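You operate a simulated robot arm through the tools that you are given. There is no shell and no other tool. Be economical: measure what you need, move in short steps, check, and stop when the job is done.

The job below is to be done with a simulated robot arm. You get a single attempt, and the scene is never put back.

## Task
Take the grey tin labelled "3" from the top of the test bench and leave it on top of the job card with black band.

The check looks at the end state, three seconds after you hand in, the way a careful person would. Anything else that was tipped, shoved, dropped, spilled or broken makes it a failure.

## Robot
A 6-joint arm with a two-finger parallel gripper, fixed in place. Base frame: the origin is at the foot of the arm, x ahead of it, y to its left, z up; the work surface is at about z = 0. Readings come in m, degrees, newtons and seconds.
With the tool pointing down near the work surface it reaches from about 0.14 to 0.58 m from the base axis. Its first joint turns from -66.0 to 66.0 degrees. Payload 2.1 kg.
The TCP is the grasp point between the finger pads, 0.03 m short of the fingertips. In the tool frame z runs along the fingers and y along their closing line. The gripper opens to 0.094 m. The fingers are 0.028 m wide and 0.01 m thick; the gripper's body (0.05 by 0.096 m) begins 0.055 m behind the TCP.
Orientation is that of the tool frame in the base frame, as a unit quaternion [x, y, z, w]. With the fingers straight down and closing along the base's y, the tool's x points along the base's -x, its y along +y and its z along -z.

## Interface
- The arm moves only by the tool send_rows. Its argument "moves" is a list of rows, each a list of 3 entries, a list of its own where there are three numbers: the gripper command, from -1 (shut) to 1 (fully open), values between in proportion, then the shift along the tool's x, y, z in m, then the turn about the tool's z in degrees. In form: [[gripper, [dx, dy, dz], spin], ...]. A call has 1 to 8 rows; each row is the pose to reach, as a shift and turn from the pose commanded when the call began, along the tool's axes at that moment. Rows are played at 5 a second. More than 0.05 m and 8.6 degrees between two rows, or a gripper value outside its range, and nothing of the call is played. Where a pose cannot be reached the arm comes as near as it can. A force on the tool above 40 N (or 10 N above the force at the start of the call, whichever is more), or a blocked arm, ends the call early, and 0.2 s more pass. Each finger travels about 0.072 m/s and halts on what it meets, pressing with about 21 N; the grip force reading is that of the motor and also rises with nothing between the fingers. The clock runs only during rows and for 0.2 s after the last one: add rows that repeat a pose to give the fingers time. It gives the time, the measured TCP pose, the force on the tool (base axes), the opening and the grip force at its end, in the units of the frame above (readings bear some noise), and new pictures: "pictures" is both (left out), scene, wrist or none.
- Cameras (640 x 400 px; columns grow to the right, rows downward): "scene" is fixed at [0.067, -0.3952, 0.4697]; the picture's right is [0.54, -0.84, 0.00], its down [-0.57, -0.37, -0.74] and it looks along [0.62, 0.40, -0.68] (base axes); focal length 310 px, centre (320, 200). "wrist" rides on the gripper at [0.076, 0.014, -0.103] in the tool frame; the picture's right is [-0.18, 0.98, 0.00], its down [-0.75, -0.14, -0.64] and it looks along [-0.63, -0.12, 0.77] (tool axes); focal length 243 px, centre (320, 200). There is no depth. A picture from a camera that has moved, and an enlarged one, comes with that camera's place and axes in the base frame and with its lens.
- enlarge(camera, box): a new picture of the part [left, top, right, bottom] of that camera's present view, enlarged. The clock stands still meanwhile.
- close_job(): hands the job in; it is judged then, once.

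Work in short steps. Places have to be worked out from the pictures, the camera data and where the tool is seen: move nearer, look again, correct. Check each grasp and each placing, and mend what went wrong. You have 90 turns and 170 pictures in all, those below and enlarged ones among them. Open the gripper and draw the arm clear of the work before you hand the job in, unless the task says otherwise; then end with one line.

The tools are called after "Request:" by a JSON object that holds its "method" and its "body". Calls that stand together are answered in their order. send_rows: Moves the arm, as the interface text tells. Its arguments: {"type":"object","properties":{"moves":{"type":"array"},"pictures":{"type":"string","enum":["both","scene","wrist","none"]}},"required":["moves"]} The other tools are called the same way: enlarge (camera, box) takes an enlarged picture of a part of a camera's view; close_job () hands the job in.

At the start:

```text
time_s: 0.0
position: [0.2353, -0.2316, 0.272]
tcp_rot: [0.0, 1.0, 0.0, 0.0]
contact_force: [0.2, 0.6, -0.3]
gripper_width: 0.0942
grasp_force: 0.1
```

scene: 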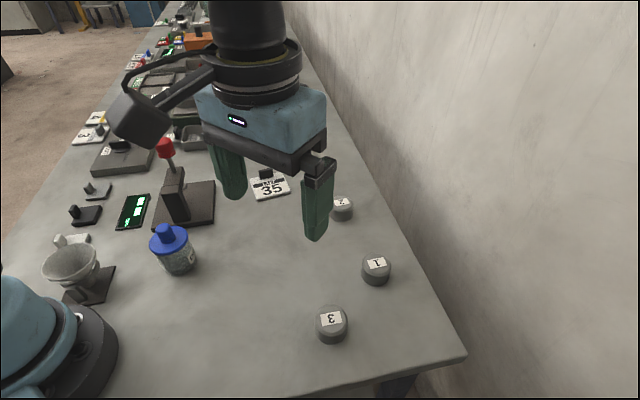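
wrist: 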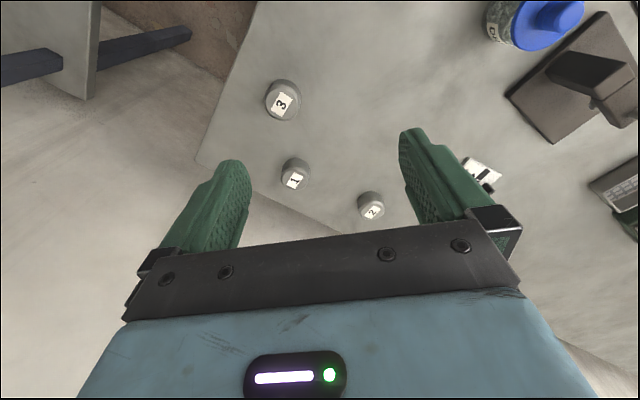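

The pictures show a grey tin "3" at about (332,323) and a few cards further back. I enlarge the scene to identify the cards.

Request:
{"method": "enlarge", "body": {"camera": "scene", "box": [220, 150, 400, 350]}}

Request:
{"method": "enlarge", "body": {"camera": "scene", "box": [40, 0, 240, 200]}}

```text
2.00 times, centred on (310, 250) of scene
camera zoom: at [0.067, -0.3952, 0.4697], right [0.54, -0.84, 0.0], down [-0.57, -0.37, -0.74], along [0.62, 0.4, -0.68], focal length 620 px, centre (340, 100)
```

zoom: 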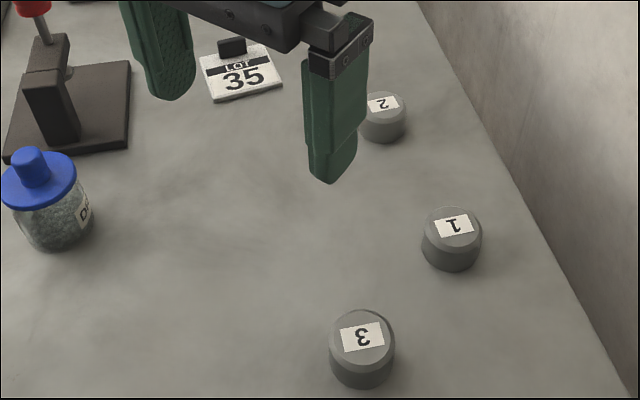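

```text
2.00 times, centred on (140, 100) of scene
camera zoom: at [0.067, -0.3952, 0.4697], right [0.54, -0.84, 0.0], down [-0.57, -0.37, -0.74], along [0.62, 0.4, -0.68], focal length 620 px, centre (680, 400)
```

zoom: 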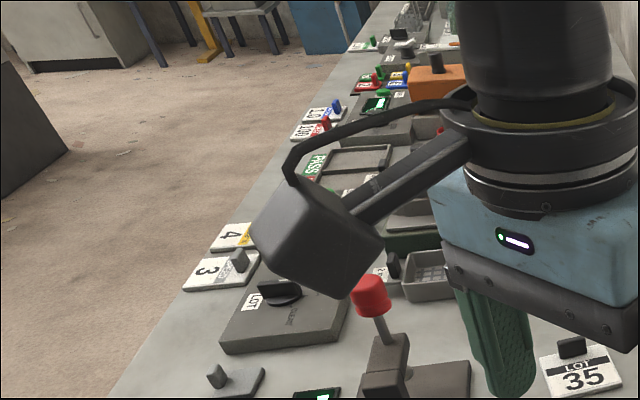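

Target tin "3" is at roughly (0.26, -0.29), and the card with the black band ("LOT 35") at roughly (0.47, 0.0). I move above the tin and lower partway for a better look.

Request:
{"method": "send_rows", "body": {"moves": [[1, [-0.013, -0.028, 0.02], 0], [1, [-0.026, -0.057, 0.05], 0], [1, [-0.026, -0.057, 0.09], 0], [1, [-0.026, -0.057, 0.13], 0], [1, [-0.026, -0.057, 0.13], 0]]}}

```text
time_s: 1.2
position: [0.2617, -0.2868, 0.143]
tcp_rot: [-0.001, 1.0, 0.0, 0.0]
contact_force: [-0.2, 0.9, -0.9]
gripper_width: 0.0942
grasp_force: 0.1
camera wrist: at [0.1872, -0.273, 0.2462], right [0.18, 0.98, 0.0], down [0.75, -0.14, 0.64], along [0.63, -0.12, -0.77], focal length 243 px, centre (320, 200)
```

scene: 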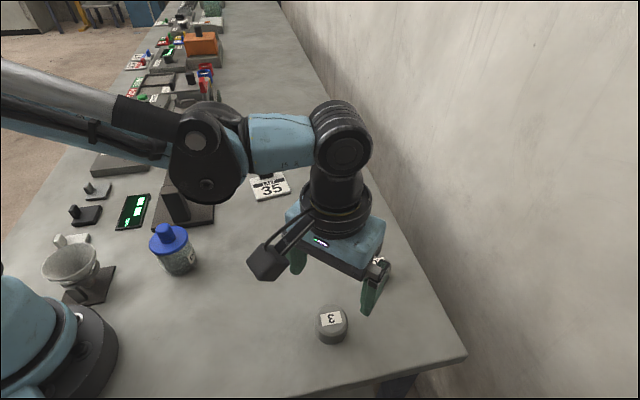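
wrist: 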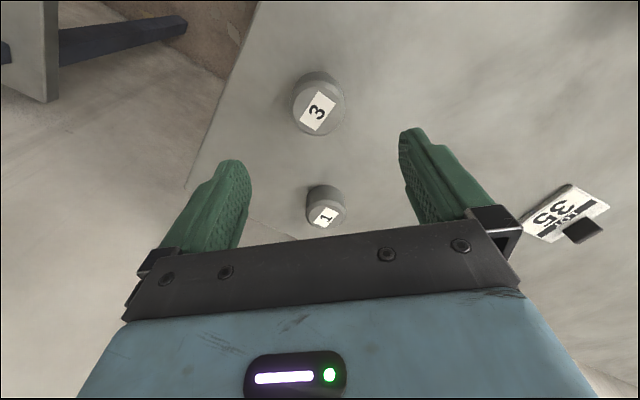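

The wrist view puts the tin at (0.264, -0.290), which agrees with the scene estimate. I go down around it, stopping short for a check.

Request:
{"method": "send_rows", "body": {"moves": [[1, [-0.001, -0.001, 0.03], 0], [1, [-0.001, -0.001, 0.06], 0], [1, [-0.001, -0.001, 0.075], 0], [1, [-0.001, -0.001, 0.075], 0]]}}

```text
time_s: 2.2
position: [0.2624, -0.2888, 0.0672]
tcp_rot: [0.001, 1.0, 0.0, -0.001]
contact_force: [0.7, -0.6, -0.9]
gripper_width: 0.0939
grasp_force: 0.0
camera wrist: at [0.1871, -0.2747, 0.1712], right [0.18, 0.98, 0.0], down [0.75, -0.14, 0.64], along [0.63, -0.12, -0.77], focal length 243 px, centre (320, 200)
```

scene: 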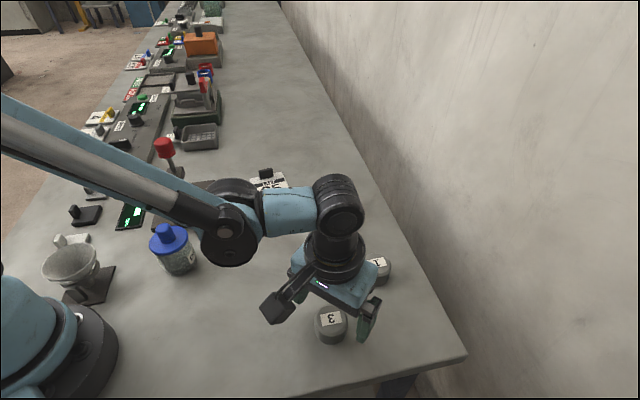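
wrist: 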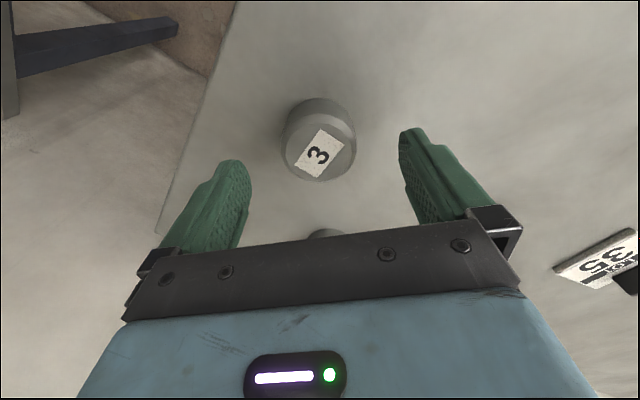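

Tin is centred between the fingers to within a couple of mm. I lower to about z=0.036 and close.

Request:
{"method": "send_rows", "body": {"moves": [[1, [-0.002, -0.001, 0.016], 0], [1, [-0.002, -0.001, 0.031], 0], [1, [-0.002, -0.001, 0.031], 0], [0, [-0.002, -0.001, 0.031], 0], [-1, [-0.002, -0.001, 0.031], 0], [-1, [-0.002, -0.001, 0.031], 0], [-1, [-0.002, -0.001, 0.031], 0], [-1, [-0.002, -0.001, 0.031], 0]]}}

```text
time_s: 4.0
position: [0.2642, -0.2888, 0.0362]
tcp_rot: [0.0, 1.0, 0.0, 0.0]
contact_force: [0.2, 0.4, -0.1]
gripper_width: 0.049
grasp_force: 21.0
camera wrist: at [0.1892, -0.2755, 0.1399], right [0.18, 0.98, 0.0], down [0.75, -0.14, 0.64], along [0.63, -0.12, -0.77], focal length 243 px, centre (320, 200)
```

scene: 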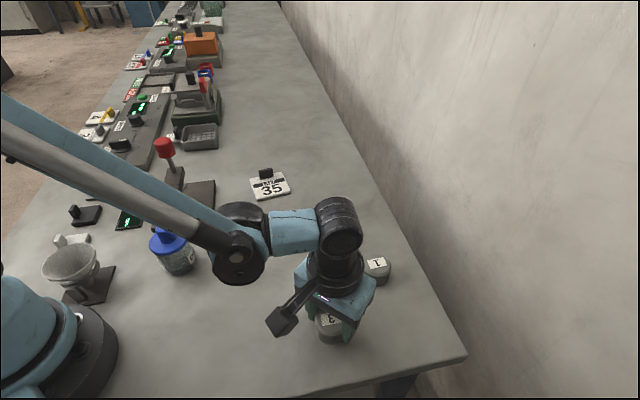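
wrist: 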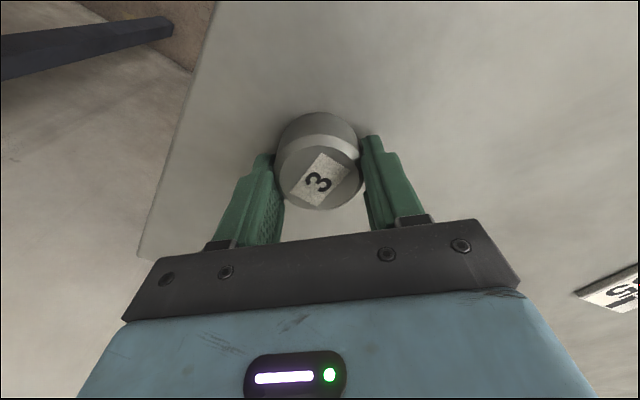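

The grip holds at 0.049 m with 21 N. I lift straight up and enlarge the card, which is now unobstructed.

Request:
{"method": "send_rows", "body": {"moves": [[-1, [0, 0, -0.03], 0], [-1, [0, 0, -0.07], 0], [-1, [0, 0, -0.11], 0], [-1, [0, 0, -0.15], 0], [-1, [0, 0, -0.15], 0]]}}

Request:
{"method": "enlarge", "body": {"camera": "scene", "box": [240, 160, 304, 200]}}

Request:
{"method": "enlarge", "body": {"camera": "scene", "box": [60, 0, 260, 160]}}

```text
time_s: 5.2
position: [0.2651, -0.291, 0.186]
tcp_rot: [0.0, 1.0, 0.001, 0.0]
contact_force: [-0.5, 0.5, -0.3]
gripper_width: 0.0488
grasp_force: 20.9
camera wrist: at [0.1891, -0.2762, 0.2896], right [0.18, 0.98, 0.0], down [0.75, -0.14, 0.64], along [0.63, -0.12, -0.77], focal length 243 px, centre (320, 200)
```

scene: 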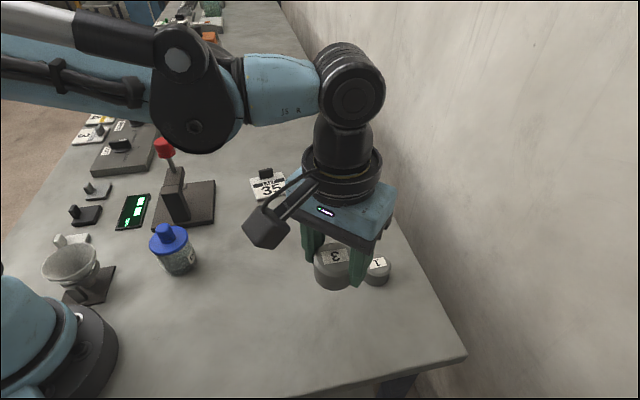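
wrist: 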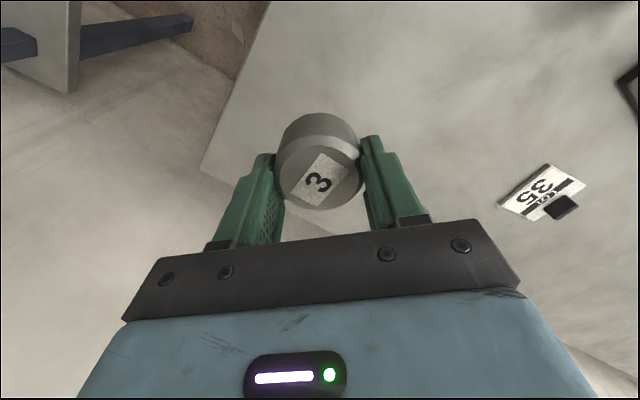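

```text
10.00 times, centred on (272, 180) of scene
camera zoom: at [0.067, -0.3952, 0.4697], right [0.54, -0.84, 0.0], down [-0.57, -0.37, -0.74], along [0.62, 0.4, -0.68], focal length 3101 px, centre (800, 400)
```

zoom: 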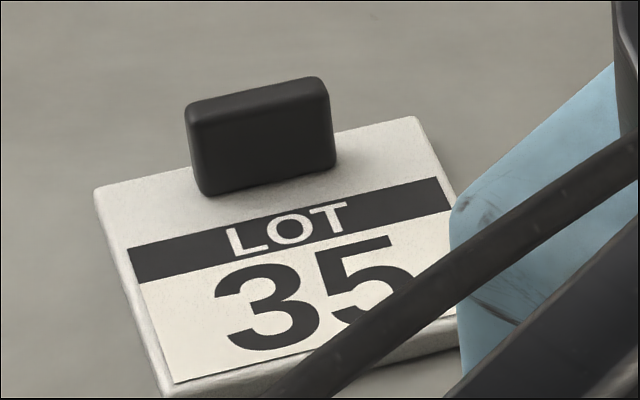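

```text
2.50 times, centred on (160, 80) of scene
camera zoom: at [0.067, -0.3952, 0.4697], right [0.54, -0.84, 0.0], down [-0.57, -0.37, -0.74], along [0.62, 0.4, -0.68], focal length 775 px, centre (720, 500)
```

zoom: 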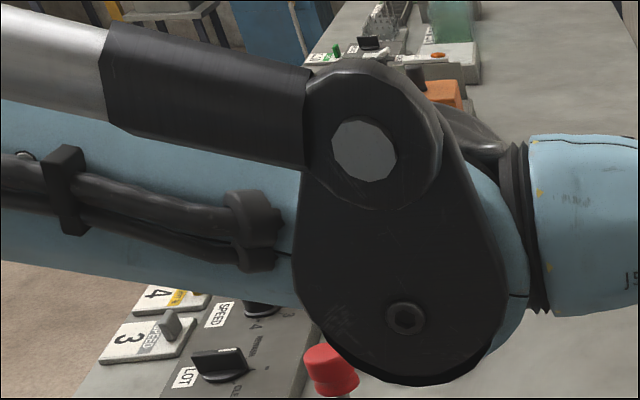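

"LOT 35" is the black-banded card: about 0.078 × 0.075 m, rotated about 36°, centred near (0.472, 0.005), with a knob near its far edge. I carry the tin high to above the free part near (0.4685, -0.0005), turning so the fingers close parallel to the knob.

Request:
{"method": "send_rows", "body": {"moves": [[-1, [-0.0254, 0.0363, 0], -6.75], [-1, [-0.0509, 0.0726, 0], -13.5], [-1, [-0.0763, 0.1089, 0], -20.25], [-1, [-0.1017, 0.1452, 0], -27], [-1, [-0.1272, 0.1815, 0], -33.75], [-1, [-0.1526, 0.2178, 0], -40.5], [-1, [-0.178, 0.2541, 0], -47.25], [-1, [-0.2035, 0.2905, 0], -54]]}}

```text
time_s: 7.0
position: [0.4694, 0.0002, 0.1873]
tcp_rot: [-0.455, 0.89, 0.001, 0.0]
contact_force: [0.0, -0.4, -0.3]
gripper_width: 0.0487
grasp_force: 20.9
camera wrist: at [0.4134, -0.054, 0.2911], right [-0.69, 0.73, 0.0], down [0.56, 0.53, 0.64], along [0.47, 0.44, -0.77], focal length 243 px, centre (320, 200)
```

scene: 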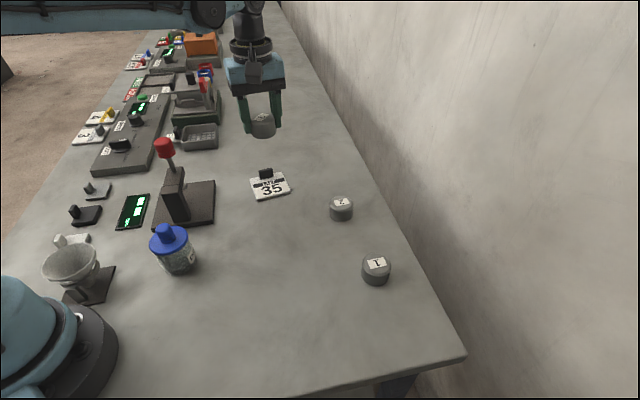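
wrist: 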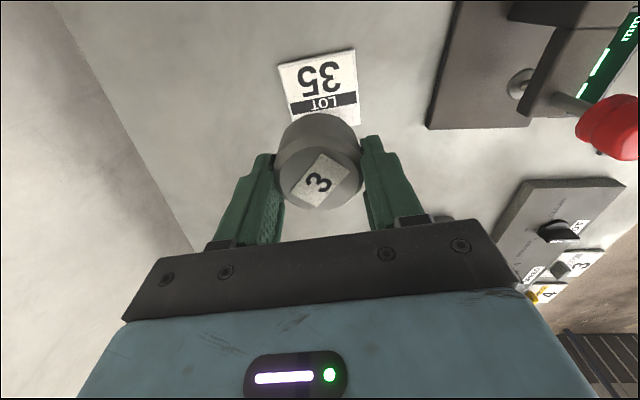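

The tin is above the card. I enlarge the card in both views to refine its corners before lowering.

Request:
{"method": "enlarge", "body": {"camera": "scene", "box": [240, 163, 304, 203]}}

Request:
{"method": "enlarge", "body": {"camera": "wrist", "box": [240, 30, 400, 130]}}

```text
10.00 times, centred on (272, 183) of scene
camera zoom: at [0.067, -0.3952, 0.4697], right [0.54, -0.84, 0.0], down [-0.57, -0.37, -0.74], along [0.62, 0.4, -0.68], focal length 3101 px, centre (800, 370)
```

zoom: 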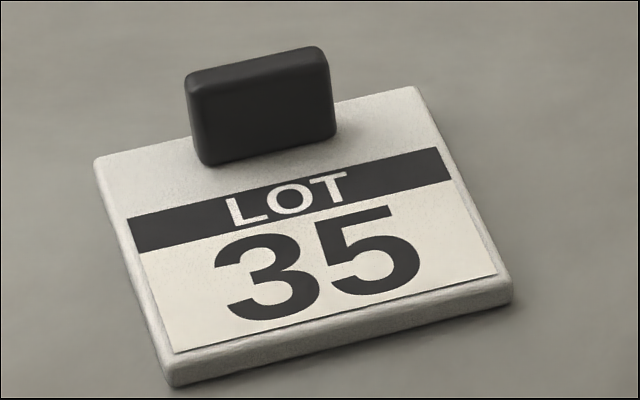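

```text
4.00 times, centred on (320, 80) of wrist
camera zoom: at [0.4134, -0.054, 0.2911], right [-0.69, 0.73, 0.0], down [0.56, 0.53, 0.64], along [0.47, 0.44, -0.77], focal length 970 px, centre (320, 680)
```

zoom: 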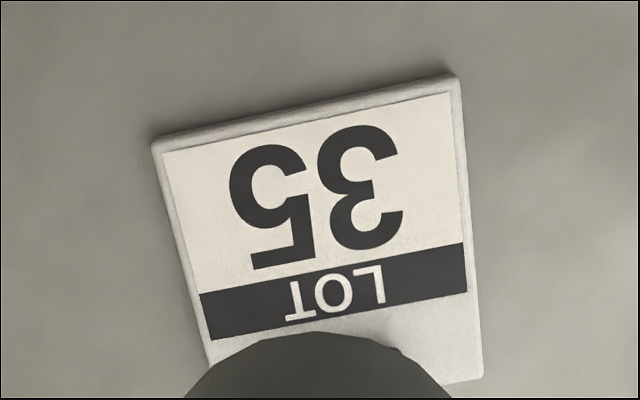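

Both views agree: front edge midpoint is about (0.4515, -0.025) and the knob front is about 0.060 m inward. The tin is centred on the TCP and already lines up, so I lower to roughly 8 mm above the card.

Request:
{"method": "send_rows", "body": {"moves": [[-1, [0, 0, 0.035], 0], [-1, [0, 0, 0.07], 0], [-1, [0, 0, 0.105], 0], [-1, [0, 0, 0.125], 0], [-1, [0, 0, 0.135], 0], [-1, [0, 0, 0.135], 0]]}}

Request:
{"method": "enlarge", "body": {"camera": "scene", "box": [216, 130, 328, 210]}}

```text
time_s: 8.4
position: [0.4705, 0.0002, 0.0513]
tcp_rot: [-0.454, 0.891, 0.0, 0.001]
contact_force: [0.1, 0.5, -0.8]
gripper_width: 0.0487
grasp_force: 20.7
camera wrist: at [0.4137, -0.0531, 0.155], right [-0.69, 0.73, 0.0], down [0.56, 0.53, 0.64], along [0.47, 0.44, -0.77], focal length 243 px, centre (320, 200)
```

scene: 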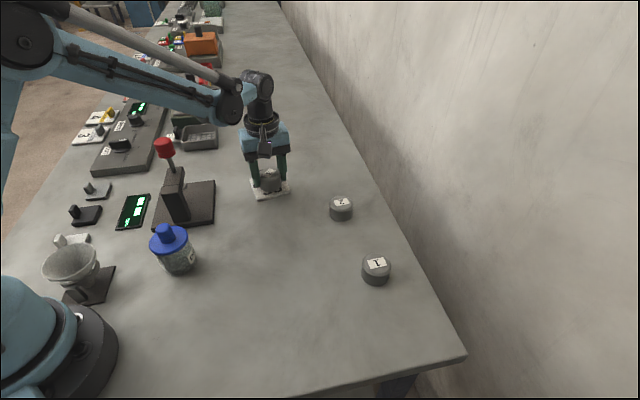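
wrist: 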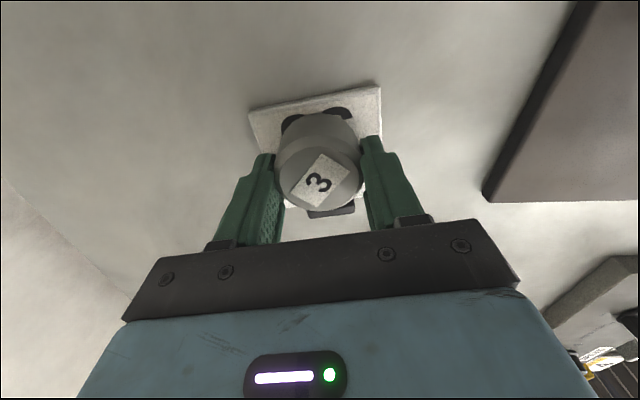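

```text
5.00 times, centred on (272, 170) of scene
camera zoom: at [0.067, -0.3952, 0.4697], right [0.54, -0.84, 0.0], down [-0.57, -0.37, -0.74], along [0.62, 0.4, -0.68], focal length 1550 px, centre (560, 350)
```

zoom: 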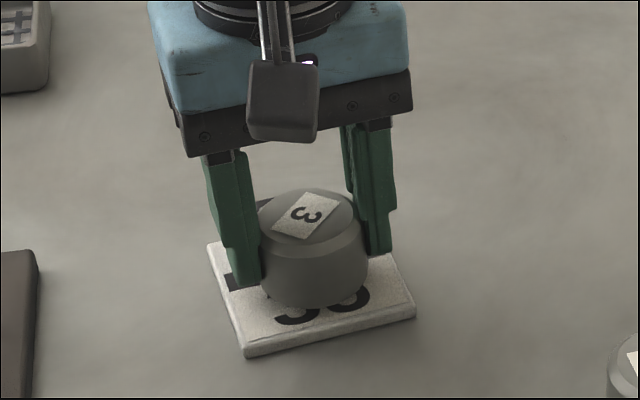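

The tin sits about 1.5 mm nearer the knob than ideal, so I shift outward slightly and lower in small steps until contact shows.

Request:
{"method": "send_rows", "body": {"moves": [[-1, [0.0015, 0, 0], 0], [-1, [0.0015, 0, 0.003], 0], [-1, [0.0015, 0, 0.005], 0], [-1, [0.0015, 0, 0.006], 0], [-1, [0.0015, 0, 0.006], 0]], "pictures": "wrist"}}

Request:
{"method": "enlarge", "body": {"camera": "scene", "box": [240, 160, 304, 200]}}

```text
time_s: 9.6
position: [0.4667, -0.0011, 0.045]
tcp_rot: [-0.454, 0.891, 0.0, 0.0]
contact_force: [0.0, -1.0, -0.5]
gripper_width: 0.0487
grasp_force: 21.2
camera wrist: at [0.4117, -0.0539, 0.1487], right [-0.69, 0.73, 0.0], down [0.56, 0.53, 0.64], along [0.47, 0.44, -0.77], focal length 243 px, centre (320, 200)
```

wrist: 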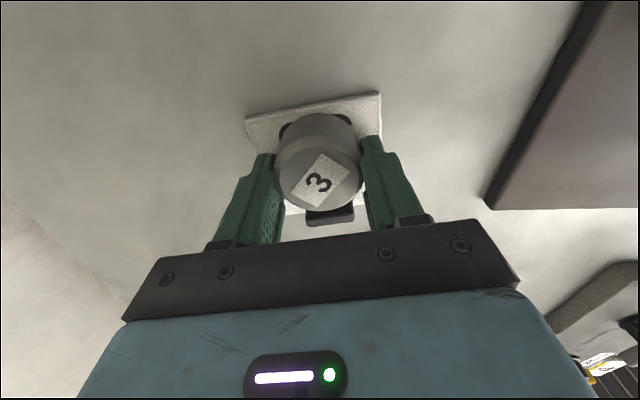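

```text
10.00 times, centred on (272, 180) of scene
camera zoom: at [0.067, -0.3952, 0.4697], right [0.54, -0.84, 0.0], down [-0.57, -0.37, -0.74], along [0.62, 0.4, -0.68], focal length 3101 px, centre (800, 400)
```

zoom: 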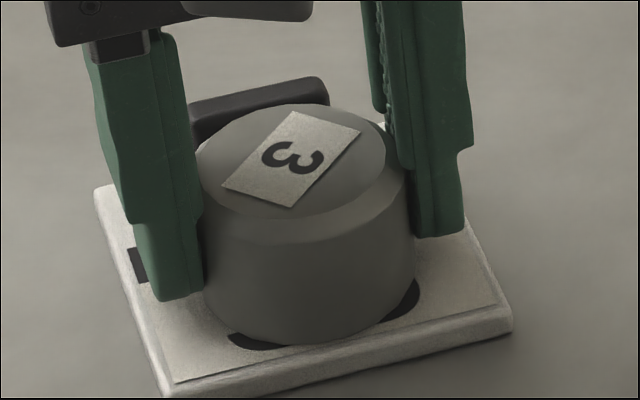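

Position looks good with a margin all round, and there is no contact yet. I lower another 1.5 mm in small rows.

Request:
{"method": "send_rows", "body": {"moves": [[-1, [0, 0, 0.0007], 0], [-1, [0, 0, 0.0015], 0], [-1, [0, 0, 0.0015], 0]], "pictures": "none"}}

```text
time_s: 10.4
position: [0.4671, -0.0016, 0.0446]
tcp_rot: [-0.454, 0.891, 0.0, -0.001]
contact_force: [-0.4, -0.3, 13.9]
gripper_width: 0.0489
grasp_force: 21.3
```

The force reads 14 N upward, so the tin is touching the card. I ease off 0.8 mm and open the fingers gently.

Request:
{"method": "send_rows", "body": {"moves": [[-1, [0, 0, -0.0008], 0], [-1, [0, 0, -0.0008], 0], [0.1, [0, 0, -0.0008], 0], [0.4, [0, 0, -0.0008], 0], [0.7, [0, 0, -0.0008], 0], [0.7, [0, 0, -0.0008], 0]], "pictures": "wrist"}}

Request:
{"method": "enlarge", "body": {"camera": "scene", "box": [240, 160, 304, 200]}}

```text
time_s: 11.8
position: [0.4685, -0.0009, 0.0433]
tcp_rot: [-0.454, 0.891, 0.0, 0.001]
contact_force: [0.2, -1.0, 1.0]
gripper_width: 0.0802
grasp_force: 0.0
camera wrist: at [0.4124, -0.0536, 0.1479], right [-0.69, 0.73, 0.0], down [0.56, 0.53, 0.64], along [0.47, 0.44, -0.77], focal length 243 px, centre (320, 200)
```

wrist: 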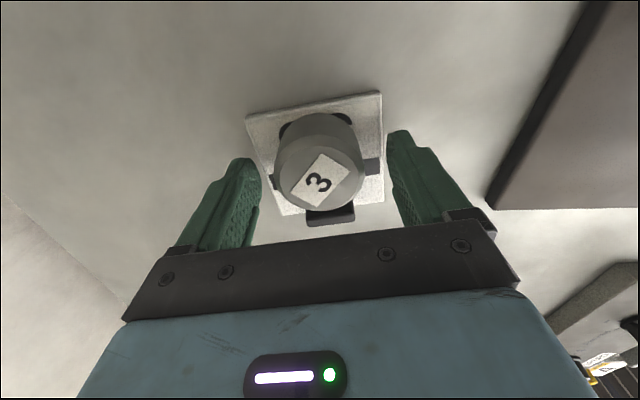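

```text
10.00 times, centred on (272, 180) of scene
camera zoom: at [0.067, -0.3952, 0.4697], right [0.54, -0.84, 0.0], down [-0.57, -0.37, -0.74], along [0.62, 0.4, -0.68], focal length 3101 px, centre (800, 400)
```

zoom: 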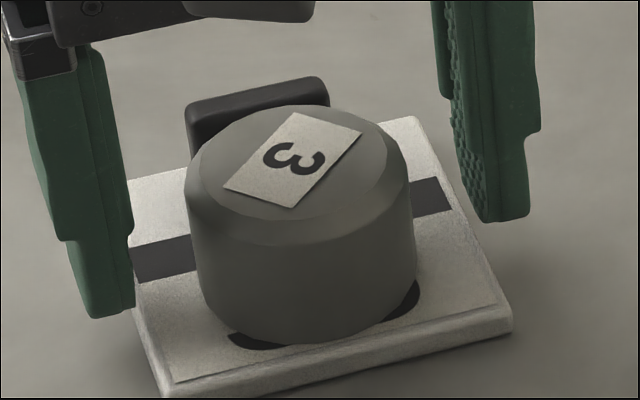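

The tin stands flat on the card and the card has not moved. I draw straight up and clear.

Request:
{"method": "send_rows", "body": {"moves": [[0.7, [0, 0, -0.02], 0], [0.8, [0, 0, -0.05], 0], [1, [0, 0, -0.09], 0], [1, [0, 0, -0.13], 0], [1, [0.03, 0, -0.16], 0], [1, [0.06, 0, -0.18], 0], [1, [0.06, 0, -0.18], 0]]}}

Request:
{"method": "enlarge", "body": {"camera": "scene", "box": [240, 160, 304, 200]}}

```text
time_s: 13.4
position: [0.4347, -0.05, 0.2237]
tcp_rot: [-0.454, 0.891, 0.0, 0.001]
contact_force: [-0.2, -0.6, 0.0]
gripper_width: 0.0943
grasp_force: 0.1
camera wrist: at [0.3786, -0.1033, 0.3273], right [-0.69, 0.73, 0.0], down [0.56, 0.53, 0.64], along [0.47, 0.44, -0.77], focal length 243 px, centre (320, 200)
```

scene: 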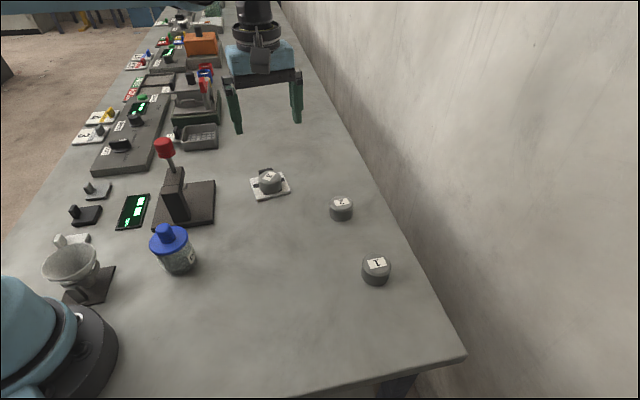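
wrist: 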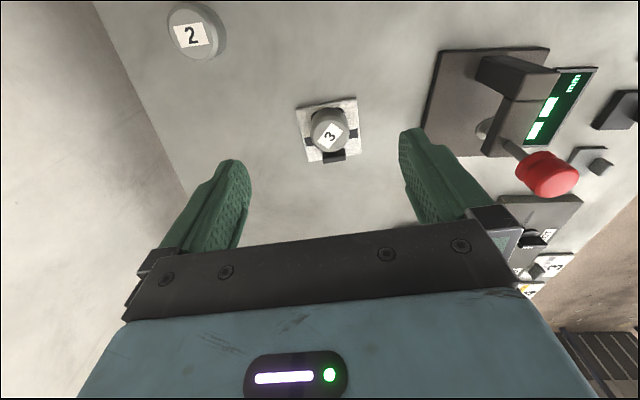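

```text
10.00 times, centred on (272, 180) of scene
camera zoom: at [0.067, -0.3952, 0.4697], right [0.54, -0.84, 0.0], down [-0.57, -0.37, -0.74], along [0.62, 0.4, -0.68], focal length 3101 px, centre (800, 400)
```

zoom: 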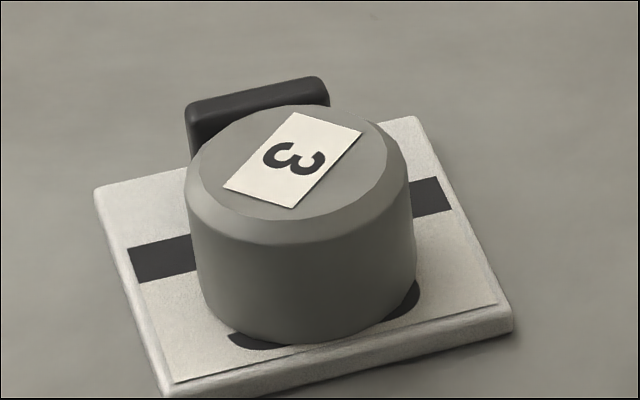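

The tin stands fully on the black-banded card, everything else is undisturbed, and the arm is clear, so I hand in.

Request:
{"method": "close_job", "body": {}}

```text
The job is handed in.
```

The grey tin "3" is standing flat on the black-banded "LOT 35" job card, nothing else was disturbed, and the job is handed in with the gripper open and the arm clear.
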